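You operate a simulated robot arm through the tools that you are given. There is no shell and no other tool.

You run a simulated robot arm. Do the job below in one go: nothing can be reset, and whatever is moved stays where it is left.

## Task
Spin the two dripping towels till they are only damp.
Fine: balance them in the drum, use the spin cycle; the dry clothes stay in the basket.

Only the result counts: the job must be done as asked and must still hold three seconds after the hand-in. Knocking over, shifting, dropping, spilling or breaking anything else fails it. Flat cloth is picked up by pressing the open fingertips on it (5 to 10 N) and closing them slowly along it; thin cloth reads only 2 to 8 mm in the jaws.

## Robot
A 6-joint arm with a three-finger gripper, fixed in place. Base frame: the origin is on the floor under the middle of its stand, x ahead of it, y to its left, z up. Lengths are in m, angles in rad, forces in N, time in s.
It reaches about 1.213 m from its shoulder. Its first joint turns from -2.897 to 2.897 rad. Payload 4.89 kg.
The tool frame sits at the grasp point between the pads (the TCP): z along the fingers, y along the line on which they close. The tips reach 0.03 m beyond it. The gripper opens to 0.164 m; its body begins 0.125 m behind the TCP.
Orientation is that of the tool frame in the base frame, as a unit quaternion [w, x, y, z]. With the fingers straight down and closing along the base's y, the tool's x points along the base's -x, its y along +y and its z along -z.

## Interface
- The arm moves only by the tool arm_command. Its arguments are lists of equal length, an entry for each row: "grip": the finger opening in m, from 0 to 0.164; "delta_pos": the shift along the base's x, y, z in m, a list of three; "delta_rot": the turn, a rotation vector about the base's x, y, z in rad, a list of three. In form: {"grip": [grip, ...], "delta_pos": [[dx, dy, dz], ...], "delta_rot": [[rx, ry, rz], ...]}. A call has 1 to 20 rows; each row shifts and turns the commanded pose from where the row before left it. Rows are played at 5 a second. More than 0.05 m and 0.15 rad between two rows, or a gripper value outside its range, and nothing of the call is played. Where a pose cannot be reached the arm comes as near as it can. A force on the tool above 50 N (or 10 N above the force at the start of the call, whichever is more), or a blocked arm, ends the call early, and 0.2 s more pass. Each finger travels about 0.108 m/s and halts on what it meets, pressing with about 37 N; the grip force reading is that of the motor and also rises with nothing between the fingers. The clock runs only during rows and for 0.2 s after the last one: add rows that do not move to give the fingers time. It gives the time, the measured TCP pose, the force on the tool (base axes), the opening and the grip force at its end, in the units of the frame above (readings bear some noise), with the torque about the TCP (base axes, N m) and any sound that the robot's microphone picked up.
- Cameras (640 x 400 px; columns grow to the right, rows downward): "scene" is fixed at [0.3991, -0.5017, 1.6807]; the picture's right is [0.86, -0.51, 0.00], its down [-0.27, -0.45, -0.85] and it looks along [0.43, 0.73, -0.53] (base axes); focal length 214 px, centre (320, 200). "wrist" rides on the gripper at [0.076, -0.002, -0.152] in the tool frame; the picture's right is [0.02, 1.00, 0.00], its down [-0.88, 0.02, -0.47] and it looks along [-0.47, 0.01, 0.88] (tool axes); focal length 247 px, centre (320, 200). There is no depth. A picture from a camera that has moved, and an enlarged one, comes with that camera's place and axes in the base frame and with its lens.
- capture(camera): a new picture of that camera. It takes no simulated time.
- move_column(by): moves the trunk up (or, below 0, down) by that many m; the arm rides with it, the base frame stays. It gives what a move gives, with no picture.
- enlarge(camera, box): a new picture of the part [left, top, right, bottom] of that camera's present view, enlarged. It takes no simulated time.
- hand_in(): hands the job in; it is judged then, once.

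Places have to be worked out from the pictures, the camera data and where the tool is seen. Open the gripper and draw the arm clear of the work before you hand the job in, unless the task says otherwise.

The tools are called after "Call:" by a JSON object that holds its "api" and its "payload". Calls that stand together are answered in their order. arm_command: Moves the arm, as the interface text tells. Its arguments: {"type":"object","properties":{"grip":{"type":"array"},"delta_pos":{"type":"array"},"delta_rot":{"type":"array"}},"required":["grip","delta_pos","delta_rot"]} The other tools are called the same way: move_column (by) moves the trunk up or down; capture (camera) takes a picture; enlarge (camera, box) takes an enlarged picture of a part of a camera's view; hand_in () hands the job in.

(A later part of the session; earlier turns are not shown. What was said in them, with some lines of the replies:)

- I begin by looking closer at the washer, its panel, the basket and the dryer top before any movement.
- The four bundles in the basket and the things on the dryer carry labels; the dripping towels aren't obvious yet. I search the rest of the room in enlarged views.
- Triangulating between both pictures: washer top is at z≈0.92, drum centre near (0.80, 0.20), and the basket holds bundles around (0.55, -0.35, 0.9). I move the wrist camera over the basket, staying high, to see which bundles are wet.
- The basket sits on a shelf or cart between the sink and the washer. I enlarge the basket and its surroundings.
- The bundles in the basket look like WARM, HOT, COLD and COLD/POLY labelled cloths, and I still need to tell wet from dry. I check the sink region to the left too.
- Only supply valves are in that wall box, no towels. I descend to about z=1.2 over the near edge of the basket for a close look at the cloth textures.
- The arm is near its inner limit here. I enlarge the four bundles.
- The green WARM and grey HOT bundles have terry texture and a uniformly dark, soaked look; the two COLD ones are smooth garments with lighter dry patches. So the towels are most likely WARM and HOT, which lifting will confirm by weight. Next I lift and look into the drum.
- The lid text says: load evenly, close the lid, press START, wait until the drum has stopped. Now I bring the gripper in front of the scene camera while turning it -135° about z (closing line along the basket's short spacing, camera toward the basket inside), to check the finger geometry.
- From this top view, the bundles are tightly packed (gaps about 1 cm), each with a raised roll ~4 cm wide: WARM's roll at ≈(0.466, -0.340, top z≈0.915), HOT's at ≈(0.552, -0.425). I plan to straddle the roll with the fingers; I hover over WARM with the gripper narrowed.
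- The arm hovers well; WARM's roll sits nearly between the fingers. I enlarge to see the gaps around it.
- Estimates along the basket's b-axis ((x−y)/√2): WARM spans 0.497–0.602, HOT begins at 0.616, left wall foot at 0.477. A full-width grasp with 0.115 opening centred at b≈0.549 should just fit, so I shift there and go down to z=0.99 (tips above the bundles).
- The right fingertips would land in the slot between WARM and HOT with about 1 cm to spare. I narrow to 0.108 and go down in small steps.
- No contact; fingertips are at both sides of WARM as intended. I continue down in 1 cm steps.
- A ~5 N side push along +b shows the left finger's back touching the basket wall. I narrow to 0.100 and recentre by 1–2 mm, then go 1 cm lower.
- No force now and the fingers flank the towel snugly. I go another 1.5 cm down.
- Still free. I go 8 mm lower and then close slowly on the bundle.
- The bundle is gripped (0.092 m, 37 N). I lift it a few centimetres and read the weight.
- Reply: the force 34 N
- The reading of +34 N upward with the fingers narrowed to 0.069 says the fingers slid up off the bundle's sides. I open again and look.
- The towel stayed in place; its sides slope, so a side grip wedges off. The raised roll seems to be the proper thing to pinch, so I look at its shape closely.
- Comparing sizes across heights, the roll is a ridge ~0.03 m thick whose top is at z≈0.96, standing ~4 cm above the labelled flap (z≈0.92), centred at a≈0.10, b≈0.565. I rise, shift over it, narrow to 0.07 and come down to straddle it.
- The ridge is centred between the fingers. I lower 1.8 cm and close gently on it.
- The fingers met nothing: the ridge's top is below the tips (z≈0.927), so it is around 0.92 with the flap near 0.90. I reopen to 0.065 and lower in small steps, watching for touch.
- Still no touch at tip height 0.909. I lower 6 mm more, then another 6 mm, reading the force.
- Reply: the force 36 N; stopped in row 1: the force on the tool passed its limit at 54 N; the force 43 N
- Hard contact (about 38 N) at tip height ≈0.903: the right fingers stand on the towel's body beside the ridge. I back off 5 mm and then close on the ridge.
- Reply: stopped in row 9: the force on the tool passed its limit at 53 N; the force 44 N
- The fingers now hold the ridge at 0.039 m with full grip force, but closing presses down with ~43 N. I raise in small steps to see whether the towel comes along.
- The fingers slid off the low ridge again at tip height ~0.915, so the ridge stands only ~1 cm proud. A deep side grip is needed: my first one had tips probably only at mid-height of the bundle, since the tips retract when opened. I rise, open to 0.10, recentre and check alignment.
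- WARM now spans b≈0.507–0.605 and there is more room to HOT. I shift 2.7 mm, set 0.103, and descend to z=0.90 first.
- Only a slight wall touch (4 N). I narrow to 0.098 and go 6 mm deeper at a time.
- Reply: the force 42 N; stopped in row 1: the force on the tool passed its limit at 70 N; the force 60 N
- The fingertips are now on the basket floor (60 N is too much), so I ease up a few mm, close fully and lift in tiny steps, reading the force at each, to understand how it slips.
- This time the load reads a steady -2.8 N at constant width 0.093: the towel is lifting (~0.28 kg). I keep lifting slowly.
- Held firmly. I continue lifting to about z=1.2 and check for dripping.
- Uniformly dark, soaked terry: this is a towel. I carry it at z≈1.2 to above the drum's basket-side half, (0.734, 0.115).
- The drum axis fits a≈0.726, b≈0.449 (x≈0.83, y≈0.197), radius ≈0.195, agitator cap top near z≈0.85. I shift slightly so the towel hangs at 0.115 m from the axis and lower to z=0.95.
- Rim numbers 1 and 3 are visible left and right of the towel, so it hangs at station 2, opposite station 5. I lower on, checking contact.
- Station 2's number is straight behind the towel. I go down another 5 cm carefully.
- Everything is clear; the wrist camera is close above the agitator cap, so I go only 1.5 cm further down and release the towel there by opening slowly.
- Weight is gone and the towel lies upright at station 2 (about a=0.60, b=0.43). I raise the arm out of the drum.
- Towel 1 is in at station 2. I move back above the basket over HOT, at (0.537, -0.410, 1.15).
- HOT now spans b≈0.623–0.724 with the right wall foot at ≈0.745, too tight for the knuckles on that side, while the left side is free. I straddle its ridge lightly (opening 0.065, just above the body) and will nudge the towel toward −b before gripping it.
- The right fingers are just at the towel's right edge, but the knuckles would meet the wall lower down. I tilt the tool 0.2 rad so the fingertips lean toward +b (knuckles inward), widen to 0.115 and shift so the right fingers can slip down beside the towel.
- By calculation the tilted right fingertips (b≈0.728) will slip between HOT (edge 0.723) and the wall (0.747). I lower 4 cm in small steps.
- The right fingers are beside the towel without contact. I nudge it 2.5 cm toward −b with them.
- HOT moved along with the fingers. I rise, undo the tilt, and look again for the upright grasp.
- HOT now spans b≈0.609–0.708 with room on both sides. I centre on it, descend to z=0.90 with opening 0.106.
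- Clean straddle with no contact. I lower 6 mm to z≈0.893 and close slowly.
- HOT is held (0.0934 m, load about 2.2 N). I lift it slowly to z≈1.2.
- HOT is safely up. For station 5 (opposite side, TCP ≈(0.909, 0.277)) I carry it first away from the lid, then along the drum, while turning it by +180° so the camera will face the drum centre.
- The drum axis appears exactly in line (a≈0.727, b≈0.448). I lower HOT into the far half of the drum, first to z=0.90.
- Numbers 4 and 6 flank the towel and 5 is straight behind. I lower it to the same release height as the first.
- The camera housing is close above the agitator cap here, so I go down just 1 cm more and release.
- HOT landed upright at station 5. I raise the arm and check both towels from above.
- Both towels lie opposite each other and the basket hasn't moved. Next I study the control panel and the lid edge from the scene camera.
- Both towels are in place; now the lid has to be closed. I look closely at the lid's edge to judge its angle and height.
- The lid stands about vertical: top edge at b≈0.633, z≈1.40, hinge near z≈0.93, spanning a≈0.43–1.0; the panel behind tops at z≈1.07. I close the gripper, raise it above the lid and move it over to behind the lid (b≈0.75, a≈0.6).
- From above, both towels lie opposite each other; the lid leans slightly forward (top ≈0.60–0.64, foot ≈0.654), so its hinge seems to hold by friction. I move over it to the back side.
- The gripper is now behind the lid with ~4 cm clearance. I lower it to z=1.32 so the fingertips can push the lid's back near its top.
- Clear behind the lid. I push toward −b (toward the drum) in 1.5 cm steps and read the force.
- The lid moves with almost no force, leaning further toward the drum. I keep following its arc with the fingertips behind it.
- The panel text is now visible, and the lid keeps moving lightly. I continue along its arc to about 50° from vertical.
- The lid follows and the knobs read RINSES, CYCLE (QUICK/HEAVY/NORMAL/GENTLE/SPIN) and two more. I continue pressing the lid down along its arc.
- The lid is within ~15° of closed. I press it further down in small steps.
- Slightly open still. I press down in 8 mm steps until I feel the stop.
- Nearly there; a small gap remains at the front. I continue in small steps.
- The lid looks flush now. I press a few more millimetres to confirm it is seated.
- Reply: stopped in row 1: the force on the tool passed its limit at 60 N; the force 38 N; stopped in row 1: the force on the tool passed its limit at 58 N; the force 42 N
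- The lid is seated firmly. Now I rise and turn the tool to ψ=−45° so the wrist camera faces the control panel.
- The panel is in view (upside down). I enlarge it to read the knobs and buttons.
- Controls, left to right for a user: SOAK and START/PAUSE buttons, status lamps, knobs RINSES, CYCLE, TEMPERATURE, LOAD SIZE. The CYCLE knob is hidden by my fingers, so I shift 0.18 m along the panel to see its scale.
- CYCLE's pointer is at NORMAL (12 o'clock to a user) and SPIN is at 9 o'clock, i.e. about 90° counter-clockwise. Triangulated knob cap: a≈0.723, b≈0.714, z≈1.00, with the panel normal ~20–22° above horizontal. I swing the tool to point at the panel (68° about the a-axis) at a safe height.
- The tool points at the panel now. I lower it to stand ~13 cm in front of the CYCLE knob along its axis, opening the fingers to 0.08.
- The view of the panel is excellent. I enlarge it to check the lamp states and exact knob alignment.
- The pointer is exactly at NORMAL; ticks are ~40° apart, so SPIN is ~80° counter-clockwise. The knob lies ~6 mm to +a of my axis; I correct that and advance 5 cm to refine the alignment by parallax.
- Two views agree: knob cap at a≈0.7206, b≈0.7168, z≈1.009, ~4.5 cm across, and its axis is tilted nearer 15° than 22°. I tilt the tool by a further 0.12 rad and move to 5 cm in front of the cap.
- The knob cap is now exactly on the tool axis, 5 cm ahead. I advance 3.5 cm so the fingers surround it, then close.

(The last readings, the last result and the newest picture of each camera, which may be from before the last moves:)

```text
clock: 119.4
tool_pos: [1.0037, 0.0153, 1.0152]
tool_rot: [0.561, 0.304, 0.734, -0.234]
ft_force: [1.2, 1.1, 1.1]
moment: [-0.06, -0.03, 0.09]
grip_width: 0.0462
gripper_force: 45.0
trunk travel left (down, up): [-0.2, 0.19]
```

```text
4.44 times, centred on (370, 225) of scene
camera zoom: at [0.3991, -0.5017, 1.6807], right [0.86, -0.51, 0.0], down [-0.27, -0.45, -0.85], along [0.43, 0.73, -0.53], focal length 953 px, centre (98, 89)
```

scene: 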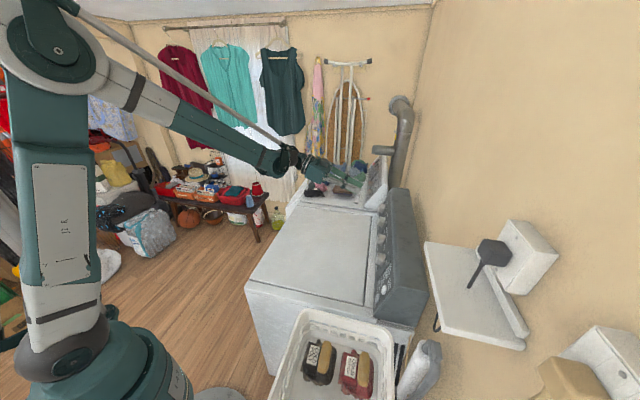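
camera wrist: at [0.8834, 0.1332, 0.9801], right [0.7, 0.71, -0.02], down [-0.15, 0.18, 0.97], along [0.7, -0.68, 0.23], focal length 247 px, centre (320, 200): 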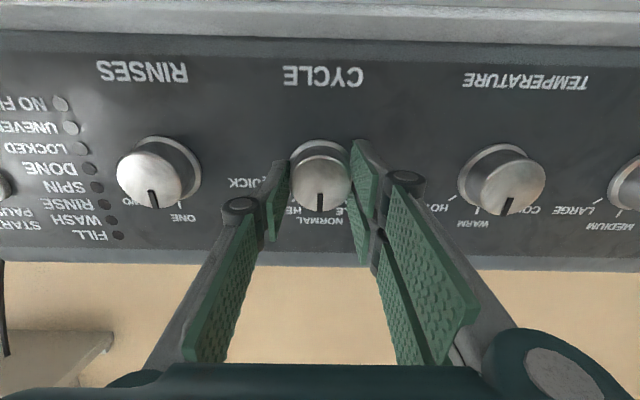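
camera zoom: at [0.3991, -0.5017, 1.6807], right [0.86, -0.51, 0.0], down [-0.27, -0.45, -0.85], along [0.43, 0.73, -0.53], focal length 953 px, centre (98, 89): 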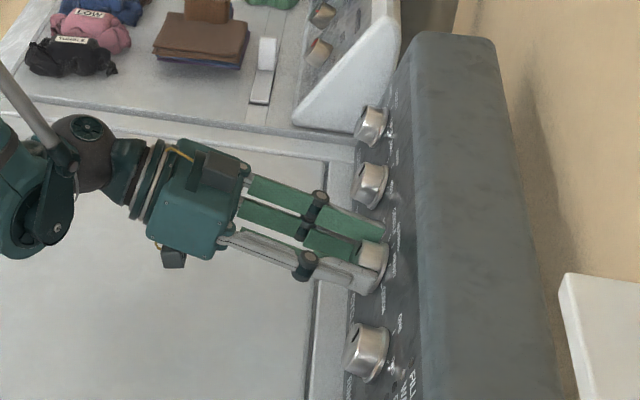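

The knob is gripped (0.046 m). I turn it counter-clockwise about its axis by 0.7 rad first and check.

Call:
{"api": "arm_command", "payload": {"grip": [0.035, 0.035, 0.035, 0.035, 0.035, 0.035], "delta_pos": [[0, 0, 0], [0, 0, 0], [0, 0, 0], [0, 0, 0], [0, 0, 0], [0, 0, 0]], "delta_rot": [[-0.0954, 0.0958, 0.0367], [-0.0954, 0.0958, 0.0367], [-0.0954, 0.0958, 0.0367], [-0.0954, 0.0958, 0.0367], [-0.0954, 0.0958, 0.0367], [0, 0, 0]]}}

Call:
{"api": "capture", "payload": {"camera": "wrist"}}

Call:
{"api": "enlarge", "payload": {"camera": "wrist", "box": [230, 100, 410, 260]}}

```text
clock: 120.8
tool_pos: [1.0039, 0.0164, 1.014]
tool_rot: [0.447, 0.033, 0.793, -0.412]
ft_force: [9.0, 5.2, 3.6]
moment: [0.03, -0.16, 0.37]
grip_width: 0.0462
gripper_force: 45.0
trunk travel left (down, up): [-0.2, 0.19]
```

```text
taken
camera wrist: at [0.8528, 0.0956, 0.9987], right [0.41, 0.65, -0.64], down [0.21, 0.61, 0.76], along [0.89, -0.44, 0.11], focal length 247 px, centre (320, 200)
```

wrist: 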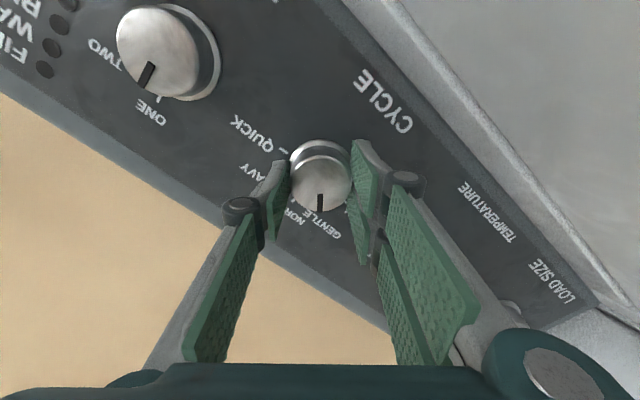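

```text
2.50 times, centred on (320, 180) of wrist
camera zoom: at [0.8528, 0.0956, 0.9987], right [0.41, 0.65, -0.64], down [0.21, 0.61, 0.76], along [0.89, -0.44, 0.11], focal length 617 px, centre (320, 250)
```

zoom: 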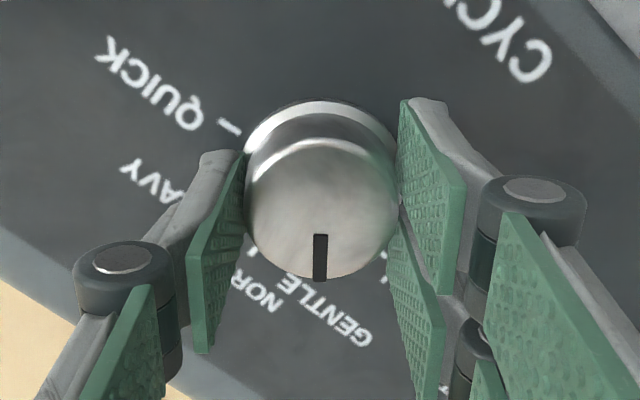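

The pointer moves with the gripper and is now at GENTLE. I turn another 0.7 rad to SPIN.

Call:
{"api": "arm_command", "payload": {"grip": [0.035, 0.035, 0.035, 0.035, 0.035, 0.035], "delta_pos": [[0, 0, 0], [0, 0, 0], [0, 0, 0], [0, 0, 0], [0, 0, 0], [0, 0, 0]], "delta_rot": [[-0.0954, 0.0958, 0.0367], [-0.0954, 0.0958, 0.0367], [-0.0954, 0.0958, 0.0367], [-0.0954, 0.0958, 0.0367], [-0.0954, 0.0958, 0.0367], [0, 0, 0]]}}

Call:
{"api": "capture", "payload": {"camera": "wrist"}}

Call:
{"api": "enlarge", "payload": {"camera": "wrist", "box": [230, 100, 410, 260]}}

```text
clock: 122.2
tool_pos: [1.0047, 0.0166, 1.014]
tool_rot: [0.279, -0.242, 0.757, -0.54]
ft_force: [16.9, 14.5, 3.4]
moment: [0.09, -0.25, 0.78]
grip_width: 0.0461
gripper_force: 45.4
trunk travel left (down, up): [-0.2, 0.19]
```

```text
taken
camera wrist: at [0.8438, 0.0698, 1.0428], right [-0.08, 0.28, -0.96], down [0.32, 0.92, 0.25], along [0.94, -0.28, -0.17], focal length 247 px, centre (320, 200)
```

wrist: 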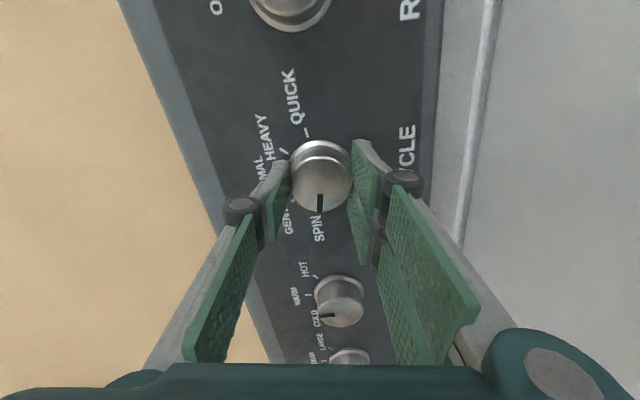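

```text
2.50 times, centred on (320, 180) of wrist
camera zoom: at [0.8438, 0.0698, 1.0428], right [-0.08, 0.28, -0.96], down [0.32, 0.92, 0.25], along [0.94, -0.28, -0.17], focal length 617 px, centre (320, 250)
```

zoom: 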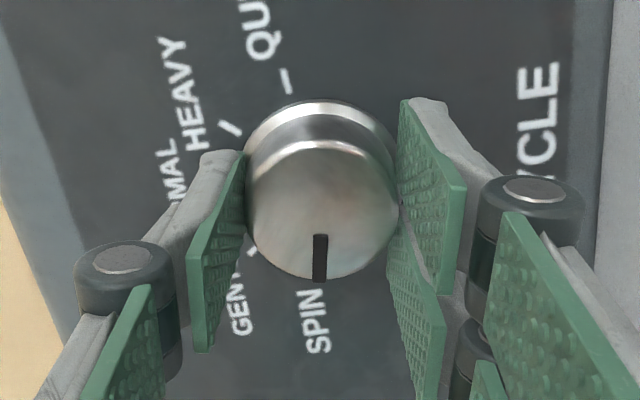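

The pointer is at SPIN. I open the fingers, then draw straight back along the knob axis.

Call:
{"api": "arm_command", "payload": {"grip": [0.05, 0.065, 0.075, 0.075, 0.075, 0.075, 0.075], "delta_pos": [[0, 0, 0], [0, 0, 0], [0, 0, 0], [-0.0136, 0.0137, 0.0052], [-0.0136, 0.0137, 0.0052], [-0.0204, 0.0205, 0.0079], [0, 0, 0]], "delta_rot": [[0, 0, 0], [0, 0, 0], [0, 0, 0], [0, 0, 0], [0, 0, 0], [0, 0, 0], [0, 0, 0]]}}

Call:
{"api": "capture", "payload": {"camera": "wrist"}}

Call:
{"api": "enlarge", "payload": {"camera": "wrist", "box": [230, 60, 410, 240]}}

```text
clock: 123.8
tool_pos: [0.9556, 0.0644, 1.0337]
tool_rot: [0.279, -0.242, 0.757, -0.539]
ft_force: [-0.1, -0.3, -0.2]
moment: [0.01, -0.01, 0.02]
grip_width: 0.0749
gripper_force: 0.1
trunk travel left (down, up): [-0.2, 0.19]
```

```text
taken
camera wrist: at [0.795, 0.1174, 1.0613], right [-0.08, 0.29, -0.95], down [0.32, 0.92, 0.25], along [0.94, -0.28, -0.16], focal length 247 px, centre (320, 200)
```

wrist: 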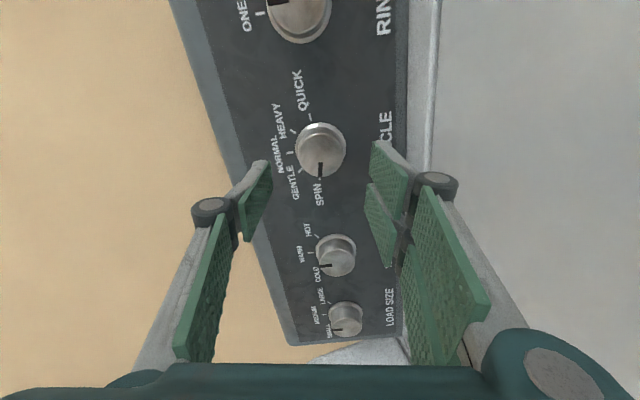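

```text
2.22 times, centred on (320, 150) of wrist
camera zoom: at [0.795, 0.1174, 1.0613], right [-0.08, 0.29, -0.95], down [0.32, 0.92, 0.25], along [0.94, -0.28, -0.16], focal length 549 px, centre (320, 311)
```

zoom: 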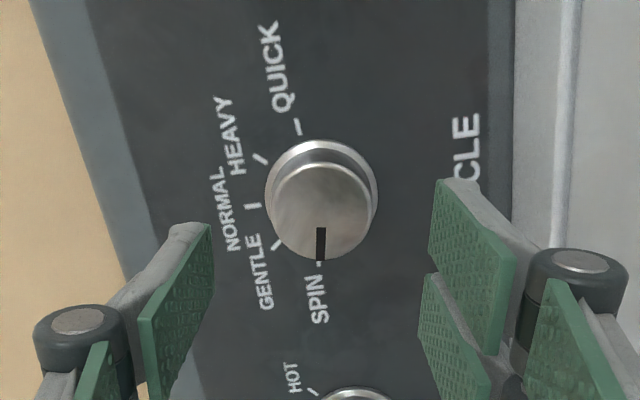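

The pointer sits right on the SPIN tick. START's button is at a≈0.446, b≈0.73, z≈1.017; I close the fingers and move sideways to stand 8 cm in front of it.

Call:
{"api": "arm_command", "payload": {"grip": [0.05, 0.03, 0.01, 0.0, 0.0, 0.0, 0.0], "delta_pos": [[-0.0298, -0.0351, 0.0007], [-0.0298, -0.0351, 0.0007], [-0.0298, -0.0351, 0.0007], [-0.0298, -0.0351, 0.0007], [-0.0298, -0.0351, 0.0007], [-0.0297, -0.0351, 0.0005], [0, 0, 0]], "delta_rot": [[0, 0, 0], [0, 0, 0], [0, 0, 0], [0, 0, 0], [0, 0, 0], [0, 0, 0], [0, 0, 0]]}}

Call:
{"api": "capture", "payload": {"camera": "wrist"}}

Call:
{"api": "capture", "payload": {"camera": "scene"}}

```text
clock: 125.4
tool_pos: [0.779, -0.1466, 1.0395]
tool_rot: [0.277, -0.242, 0.757, -0.539]
ft_force: [-0.9, 0.2, -0.2]
moment: [0.04, 0.02, 0.04]
grip_width: 0.0001
gripper_force: 36.7
trunk travel left (down, up): [-0.2, 0.19]
```

```text
taken
camera wrist: at [0.6183, -0.0936, 1.0676], right [-0.08, 0.29, -0.95], down [0.32, 0.91, 0.25], along [0.94, -0.28, -0.17], focal length 247 px, centre (320, 200)
```

wrist: 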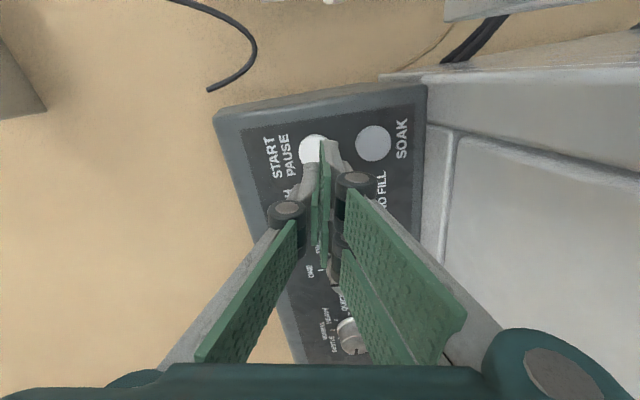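

```text
taken
```

scene: 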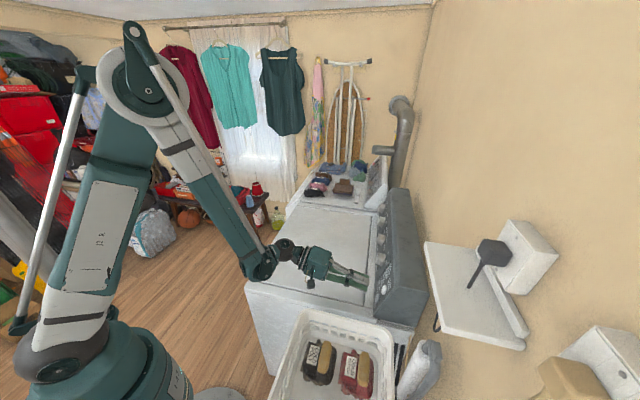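

Call:
{"api": "enlarge", "payload": {"camera": "wrist", "box": [240, 100, 420, 240]}}

Call:
{"api": "enlarge", "payload": {"camera": "scene", "box": [320, 220, 430, 320]}}

```text
2.86 times, centred on (330, 170) of wrist
camera zoom: at [0.6183, -0.0936, 1.0676], right [-0.08, 0.29, -0.95], down [0.32, 0.91, 0.25], along [0.94, -0.28, -0.17], focal length 706 px, centre (291, 286)
```

zoom: 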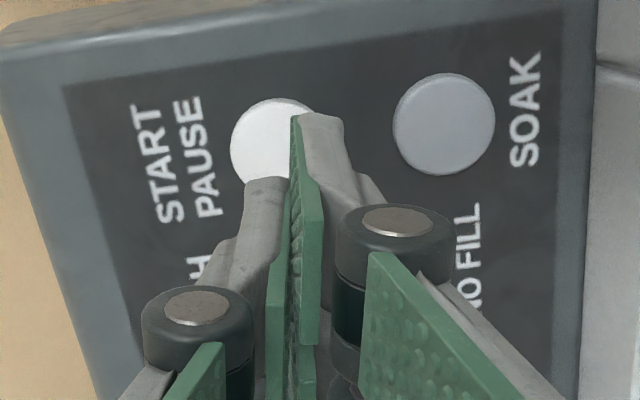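

```text
4.00 times, centred on (375, 270) of scene
camera zoom: at [0.3991, -0.5017, 1.6807], right [0.86, -0.51, 0.0], down [-0.27, -0.45, -0.85], along [0.43, 0.73, -0.53], focal length 858 px, centre (100, -80)
```

zoom: 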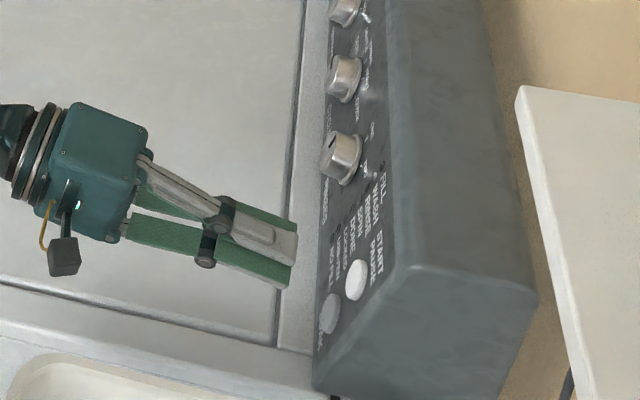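

START is on the tool axis within 4 mm, about 6 cm ahead of the fingertips. I correct 4 mm upward and advance 5 cm.

Call:
{"api": "arm_command", "payload": {"grip": [0.0, 0.0, 0.0, 0.0], "delta_pos": [[0.0003, -0.0012, 0.0038], [0.017, -0.0171, -0.0066], [0.017, -0.0171, -0.0066], [0, 0, 0]], "delta_rot": [[0, 0, 0], [0, 0, 0], [0, 0, 0], [0, 0, 0]]}}

Call:
{"api": "enlarge", "payload": {"camera": "wrist", "box": [220, 80, 420, 240]}}

Call:
{"api": "enlarge", "payload": {"camera": "scene", "box": [340, 220, 430, 320]}}

```text
clock: 126.4
tool_pos: [0.8128, -0.1821, 1.0265]
tool_rot: [0.278, -0.241, 0.757, -0.54]
ft_force: [0.7, 0.7, -0.3]
moment: [0.0, -0.02, -0.02]
grip_width: 0.0002
gripper_force: 37.2
trunk travel left (down, up): [-0.2, 0.19]
```

```text
2.50 times, centred on (320, 160) of wrist
camera zoom: at [0.6519, -0.1292, 1.0558], right [-0.08, 0.29, -0.95], down [0.32, 0.92, 0.25], along [0.94, -0.28, -0.16], focal length 617 px, centre (320, 300)
```

zoom: 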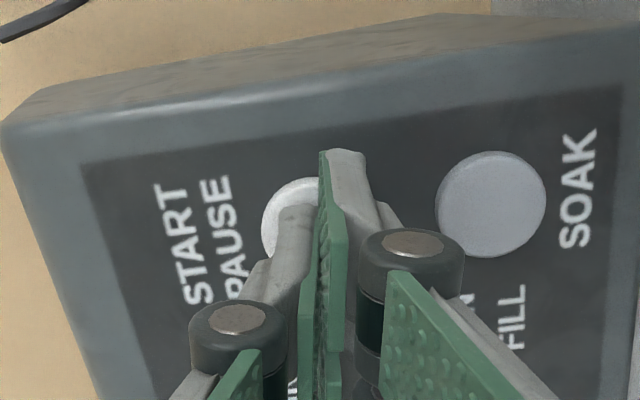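

```text
4.00 times, centred on (385, 270) of scene
camera zoom: at [0.3991, -0.5017, 1.6807], right [0.86, -0.51, 0.0], down [-0.27, -0.45, -0.85], along [0.43, 0.73, -0.53], focal length 858 px, centre (60, -80)
```

zoom: 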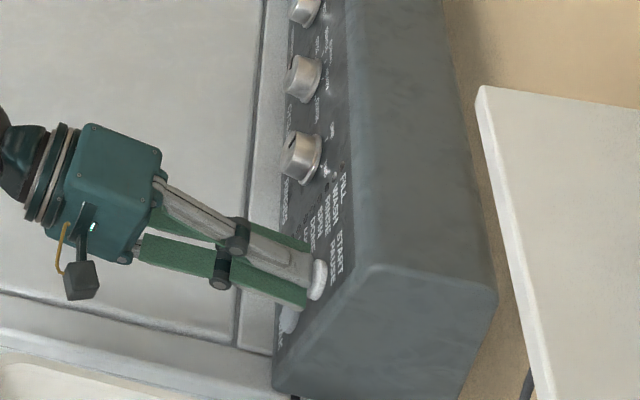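

The fingertips are right before START. I press forward in small steps while reading force and sound.

Call:
{"api": "arm_command", "payload": {"grip": [0.0, 0.0], "delta_pos": [[0.0041, -0.0041, -0.0016], [0, 0, 0]], "delta_rot": [[0, 0, 0], [0, 0, 0]]}}

Call:
{"api": "arm_command", "payload": {"grip": [0.0, 0.0], "delta_pos": [[0.0034, -0.0034, -0.0013], [0, 0, 0]], "delta_rot": [[0, 0, 0], [0, 0, 0]]}}

Call:
{"api": "arm_command", "payload": {"grip": [0.0, 0.0], "delta_pos": [[0.0027, -0.0027, -0.001], [0, 0, 0]], "delta_rot": [[0, 0, 0], [0, 0, 0]]}}

```text
clock: 127.0
tool_pos: [0.8164, -0.1869, 1.0257]
tool_rot: [0.279, -0.241, 0.757, -0.54]
ft_force: [-1.1, 1.2, -0.4]
moment: [0.02, -0.01, -0.04]
grip_width: 0.0057
gripper_force: 45.3
trunk travel left (down, up): [-0.2, 0.19]
heard: click
```

```text
clock: 127.6
tool_pos: [0.8177, -0.1892, 1.0256]
tool_rot: [0.279, -0.241, 0.757, -0.54]
ft_force: [-21.9, 22.1, -2.8]
moment: [0.25, 0.21, 0.03]
grip_width: 0.0059
gripper_force: 44.9
trunk travel left (down, up): [-0.2, 0.19]
```

```text
clock: 127.9
tool_pos: [0.8171, -0.189, 1.0251]
tool_rot: [0.28, -0.242, 0.756, -0.539]
ft_force: [-17.2, 19.4, 10.4]
moment: [-0.06, -0.07, -0.11]
grip_width: 0.0059
gripper_force: 45.1
trunk travel left (down, up): [-0.2, 0.19]
stopped in row 1: the force on the tool passed its limit at 59 N (the readings are from after the stop); the commanded pose is now the measured one
```

A click was heard: the button was pressed once. I draw back along the axis at once and look at the lamps.

Call:
{"api": "arm_command", "payload": {"grip": [0.0, 0.0, 0.0, 0.0], "delta_pos": [[-0.0136, 0.0137, 0.0052], [-0.0204, 0.0205, 0.0079], [-0.0204, 0.0205, 0.0079], [0, 0, 0]], "delta_rot": [[0, 0, 0], [0, 0, 0], [0, 0, 0], [0, 0, 0]]}}

Call:
{"api": "capture", "payload": {"camera": "wrist"}}

Call:
{"api": "enlarge", "payload": {"camera": "scene", "box": [370, 230, 430, 310]}}

```text
clock: 128.9
tool_pos: [0.7656, -0.1351, 1.0452]
tool_rot: [0.278, -0.242, 0.759, -0.537]
ft_force: [0.2, 0.0, 0.0]
moment: [0.04, -0.03, 0.03]
grip_width: 0.0001
gripper_force: 45.5
trunk travel left (down, up): [-0.2, 0.19]
```

```text
taken
camera wrist: at [0.6049, -0.0815, 1.0749], right [-0.08, 0.29, -0.95], down [0.32, 0.91, 0.25], along [0.94, -0.28, -0.17], focal length 247 px, centre (320, 200)
```

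wrist: 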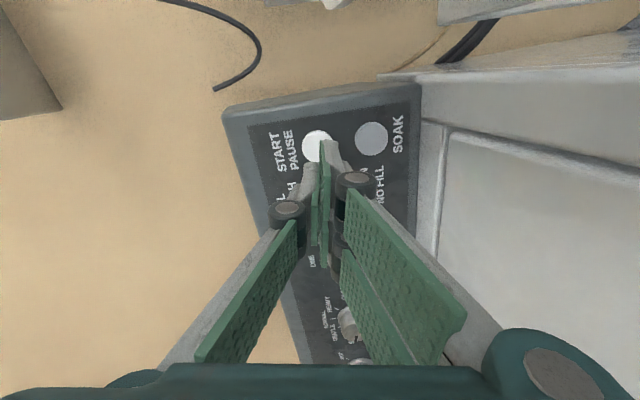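

```text
5.00 times, centred on (400, 270) of scene
camera zoom: at [0.3991, -0.5017, 1.6807], right [0.86, -0.51, 0.0], down [-0.27, -0.45, -0.85], along [0.43, 0.73, -0.53], focal length 1072 px, centre (-80, -150)
```

zoom: 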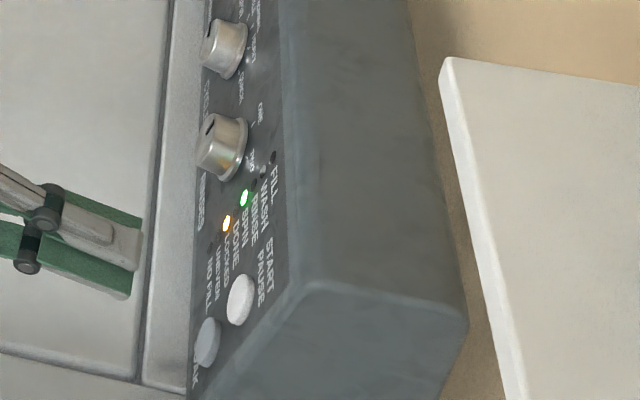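

SPIN (green) and LOCKED (orange) are lit: the spin is running. I draw the arm up and clear while the cycle runs.

Call:
{"api": "arm_command", "payload": {"grip": [0.0, 0.02, 0.04, 0.06, 0.08, 0.08, 0.08, 0.08, 0.08, 0.08, 0.08, 0.08, 0.08, 0.08, 0.08, 0.08, 0.08, 0.08, 0.08, 0.08], "delta_pos": [[-0.02, 0.02, 0.03], [-0.02, 0.02, 0.03], [-0.02, 0.02, 0.03], [-0.02, 0.02, 0.03], [-0.02, 0.02, 0.03], [0, 0, 0.03], [0, 0, 0.03], [0, 0, 0.03], [0, 0, 0], [0, 0, 0], [0, 0, 0], [0, 0, 0], [0, 0, 0], [0, 0, 0], [0, 0, 0], [0, 0, 0], [0, 0, 0], [0, 0, 0], [0, 0, 0], [0, 0, 0]], "delta_rot": [[0, 0, 0], [0, 0, 0], [0, 0, 0], [0, 0, 0], [0, 0, 0], [0, 0, 0], [0, 0, 0], [0, 0, 0], [0, 0, 0], [0, 0, 0], [0, 0, 0], [0, 0, 0], [0, 0, 0], [0, 0, 0], [0, 0, 0], [0, 0, 0], [0, 0, 0], [0, 0, 0], [0, 0, 0], [0, 0, 0]]}}

Call:
{"api": "enlarge", "payload": {"camera": "scene", "box": [370, 230, 430, 310]}}

Call:
{"api": "capture", "payload": {"camera": "scene"}}

```text
clock: 133.1
tool_pos: [0.6658, -0.0357, 1.2854]
tool_rot: [0.279, -0.242, 0.757, -0.539]
ft_force: [0.1, -0.5, 0.3]
moment: [0.01, 0.0, 0.01]
grip_width: 0.0799
gripper_force: 0.1
trunk travel left (down, up): [-0.2, 0.19]
```

```text
5.00 times, centred on (400, 270) of scene
camera zoom: at [0.3991, -0.5017, 1.6807], right [0.86, -0.51, 0.0], down [-0.27, -0.45, -0.85], along [0.43, 0.73, -0.53], focal length 1072 px, centre (-80, -150)
```

zoom: 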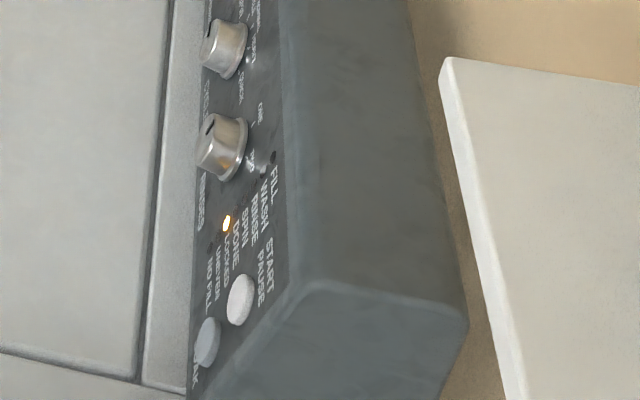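

```text
taken
```

scene: 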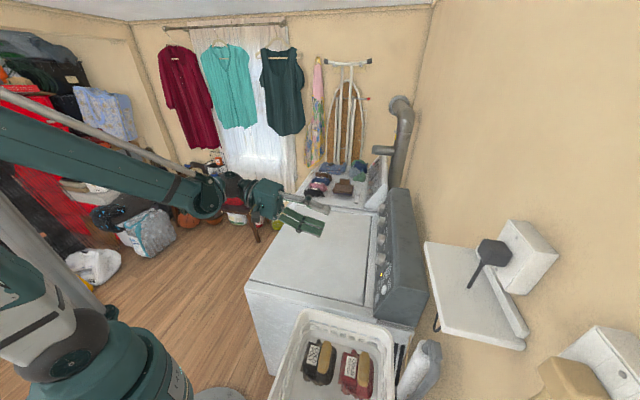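

Now only LOCKED is lit; maybe the drum is running down or the lamp blinks. I wait more and look again.

Call:
{"api": "arm_command", "payload": {"grip": [0.08, 0.08, 0.08, 0.08, 0.08], "delta_pos": [[0, 0, 0], [0, 0, 0], [0, 0, 0], [0, 0, 0], [0, 0, 0]], "delta_rot": [[0, 0, 0], [0, 0, 0], [0, 0, 0], [0, 0, 0], [0, 0, 0]]}}

Call:
{"api": "enlarge", "payload": {"camera": "scene", "box": [370, 230, 430, 310]}}

Call:
{"api": "arm_command", "payload": {"grip": [0.08, 0.08, 0.08, 0.08, 0.08], "delta_pos": [[0, 0, 0], [0, 0, 0], [0, 0, 0], [0, 0, 0], [0, 0, 0]], "delta_rot": [[0, 0, 0], [0, 0, 0], [0, 0, 0], [0, 0, 0], [0, 0, 0]]}}

Call:
{"api": "enlarge", "payload": {"camera": "scene", "box": [370, 230, 430, 310]}}

```text
clock: 134.3
tool_pos: [0.6662, -0.0356, 1.2856]
tool_rot: [0.279, -0.241, 0.757, -0.539]
ft_force: [0.1, 0.5, 0.1]
moment: [0.01, 0.0, 0.0]
grip_width: 0.0799
gripper_force: 0.1
trunk travel left (down, up): [-0.2, 0.19]
```

```text
5.00 times, centred on (400, 270) of scene
camera zoom: at [0.3991, -0.5017, 1.6807], right [0.86, -0.51, 0.0], down [-0.27, -0.45, -0.85], along [0.43, 0.73, -0.53], focal length 1072 px, centre (-80, -150)
```

zoom: 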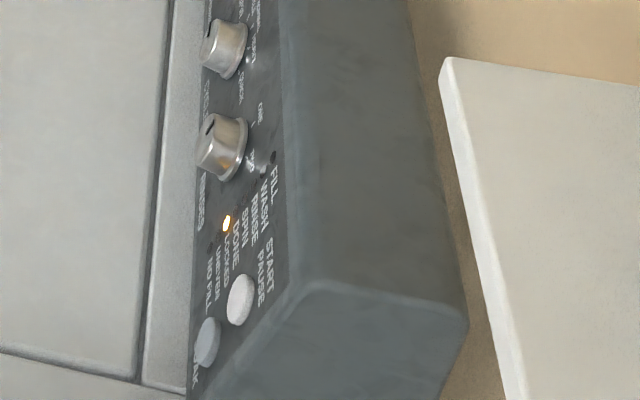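

```text
clock: 135.5
tool_pos: [0.6655, -0.0368, 1.2838]
tool_rot: [0.279, -0.242, 0.757, -0.538]
ft_force: [-0.7, -0.7, 0.4]
moment: [0.0, -0.01, 0.02]
grip_width: 0.0799
gripper_force: 0.1
trunk travel left (down, up): [-0.2, 0.19]
```

```text
5.00 times, centred on (400, 270) of scene
camera zoom: at [0.3991, -0.5017, 1.6807], right [0.86, -0.51, 0.0], down [-0.27, -0.45, -0.85], along [0.43, 0.73, -0.53], focal length 1072 px, centre (-80, -150)
```

zoom: 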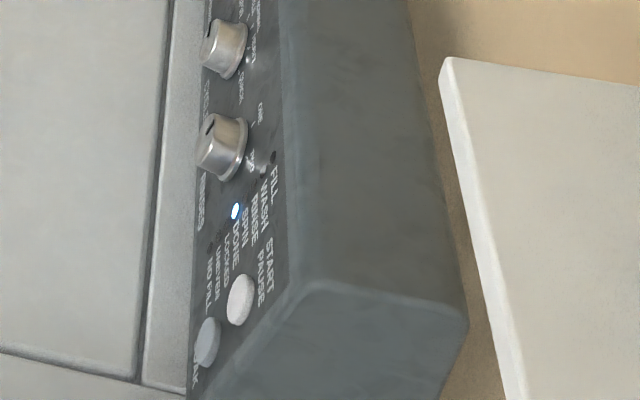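

DONE is lit (blue), LOCKED is off and UNEVEN never came on: the spin cycle completed. I open the gripper fully and draw the arm well clear.

Call:
{"api": "arm_command", "payload": {"grip": [0.1, 0.13, 0.164, 0.164, 0.164, 0.164, 0.164, 0.164, 0.164, 0.164, 0.164, 0.164, 0.164, 0.164, 0.164], "delta_pos": [[-0.02, 0.02, 0.03], [-0.02, 0.02, 0.03], [-0.02, 0.02, 0.03], [-0.02, 0.02, 0.03], [-0.02, 0.02, 0.03], [-0.015, 0.02, 0.03], [0, 0.02, 0.03], [0, 0, 0], [0, 0, 0], [0, 0, 0], [0, 0, 0], [0, 0, 0], [0, 0, 0], [0, 0, 0], [0, 0, 0]], "delta_rot": [[0, 0, 0], [0, 0, 0], [0, 0, 0], [0, 0, 0], [0, 0, 0], [0, 0, 0], [0, 0, 0], [0, 0, 0], [0, 0, 0], [0, 0, 0], [0, 0, 0], [0, 0, 0], [0, 0, 0], [0, 0, 0], [0, 0, 0]]}}

Call:
{"api": "capture", "payload": {"camera": "scene"}}

Call:
{"api": "enlarge", "payload": {"camera": "scene", "box": [370, 230, 430, 310]}}

Call:
{"api": "enlarge", "payload": {"camera": "scene", "box": [240, 240, 440, 400]}}

Call:
{"api": "capture", "payload": {"camera": "wrist"}}

```text
clock: 138.7
tool_pos: [0.5504, 0.1043, 1.4941]
tool_rot: [0.279, -0.242, 0.757, -0.539]
ft_force: [0.2, 0.4, -0.2]
moment: [-0.04, -0.04, 0.02]
grip_width: 0.1641
gripper_force: 0.0
trunk travel left (down, up): [-0.2, 0.19]
```

```text
taken
```

scene: 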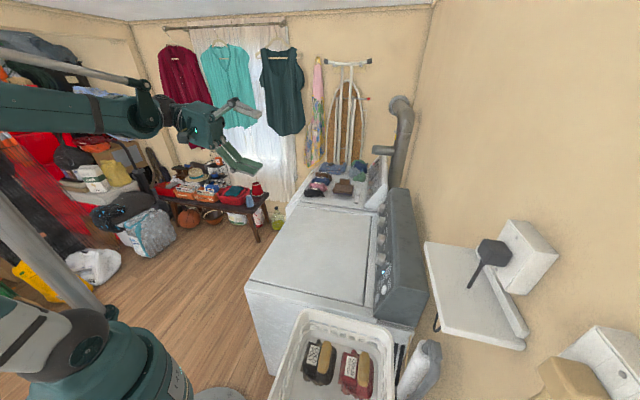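

```text
5.00 times, centred on (400, 270) of scene
camera zoom: at [0.3991, -0.5017, 1.6807], right [0.86, -0.51, 0.0], down [-0.27, -0.45, -0.85], along [0.43, 0.73, -0.53], focal length 1072 px, centre (-80, -150)
```

zoom: 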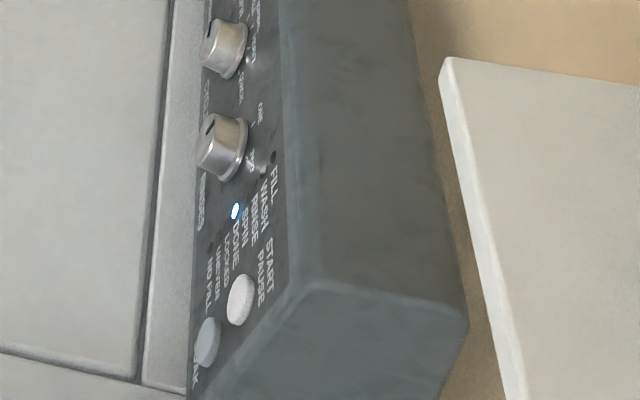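

```text
2.50 times, centred on (340, 320) of scene
camera zoom: at [0.3991, -0.5017, 1.6807], right [0.86, -0.51, 0.0], down [-0.27, -0.45, -0.85], along [0.43, 0.73, -0.53], focal length 536 px, centre (270, -100)
```

zoom: 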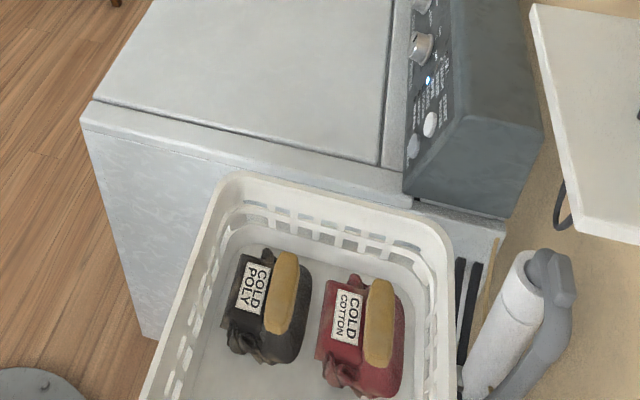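

```text
taken
camera wrist: at [0.3902, 0.158, 1.5234], right [-0.08, 0.29, -0.95], down [0.32, 0.92, 0.25], along [0.95, -0.28, -0.16], focal length 247 px, centre (320, 200)
```

wrist: 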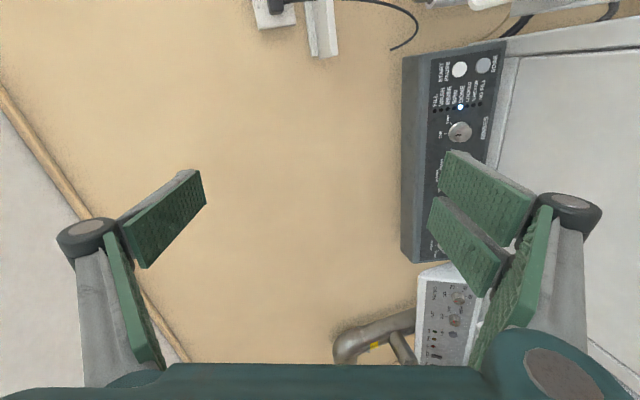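

The DONE lamp stays lit, both towels are in the closed drum, the COLD garments remain in the unmoved basket, and the gripper is open and clear. I hand in.

Call:
{"api": "hand_in", "payload": {}}

```text
The job is handed in.
```

I put the two towels (labelled WARM and HOT) on opposite sides of the drum, closed the lid, set the CYCLE knob to SPIN and pressed START. The washer ran the full spin: the DONE lamp came on, the lid unlocked, and the UNEVEN lamp was off every time I checked it.

- **Damp not checked:** I left the lid closed, so I go by the DONE lamp and did not look at or weigh the towels after the spin.
- **Which bundles were the towels:** I chose WARM and HOT because they have terry texture and looked evenly dark and soaked. The other two bundles, both labelled COLD, are smooth garments that looked dry. I did not lift those to compare weights.
- **Rest of the scene:** The two dry garments are still in the basket, and the basket looks unmoved. My first tries at the WARM towel pressed on the towel and the basket floor with up to about 70 N. I saw no damage.

The gripper is open and the arm is clear of the washer.
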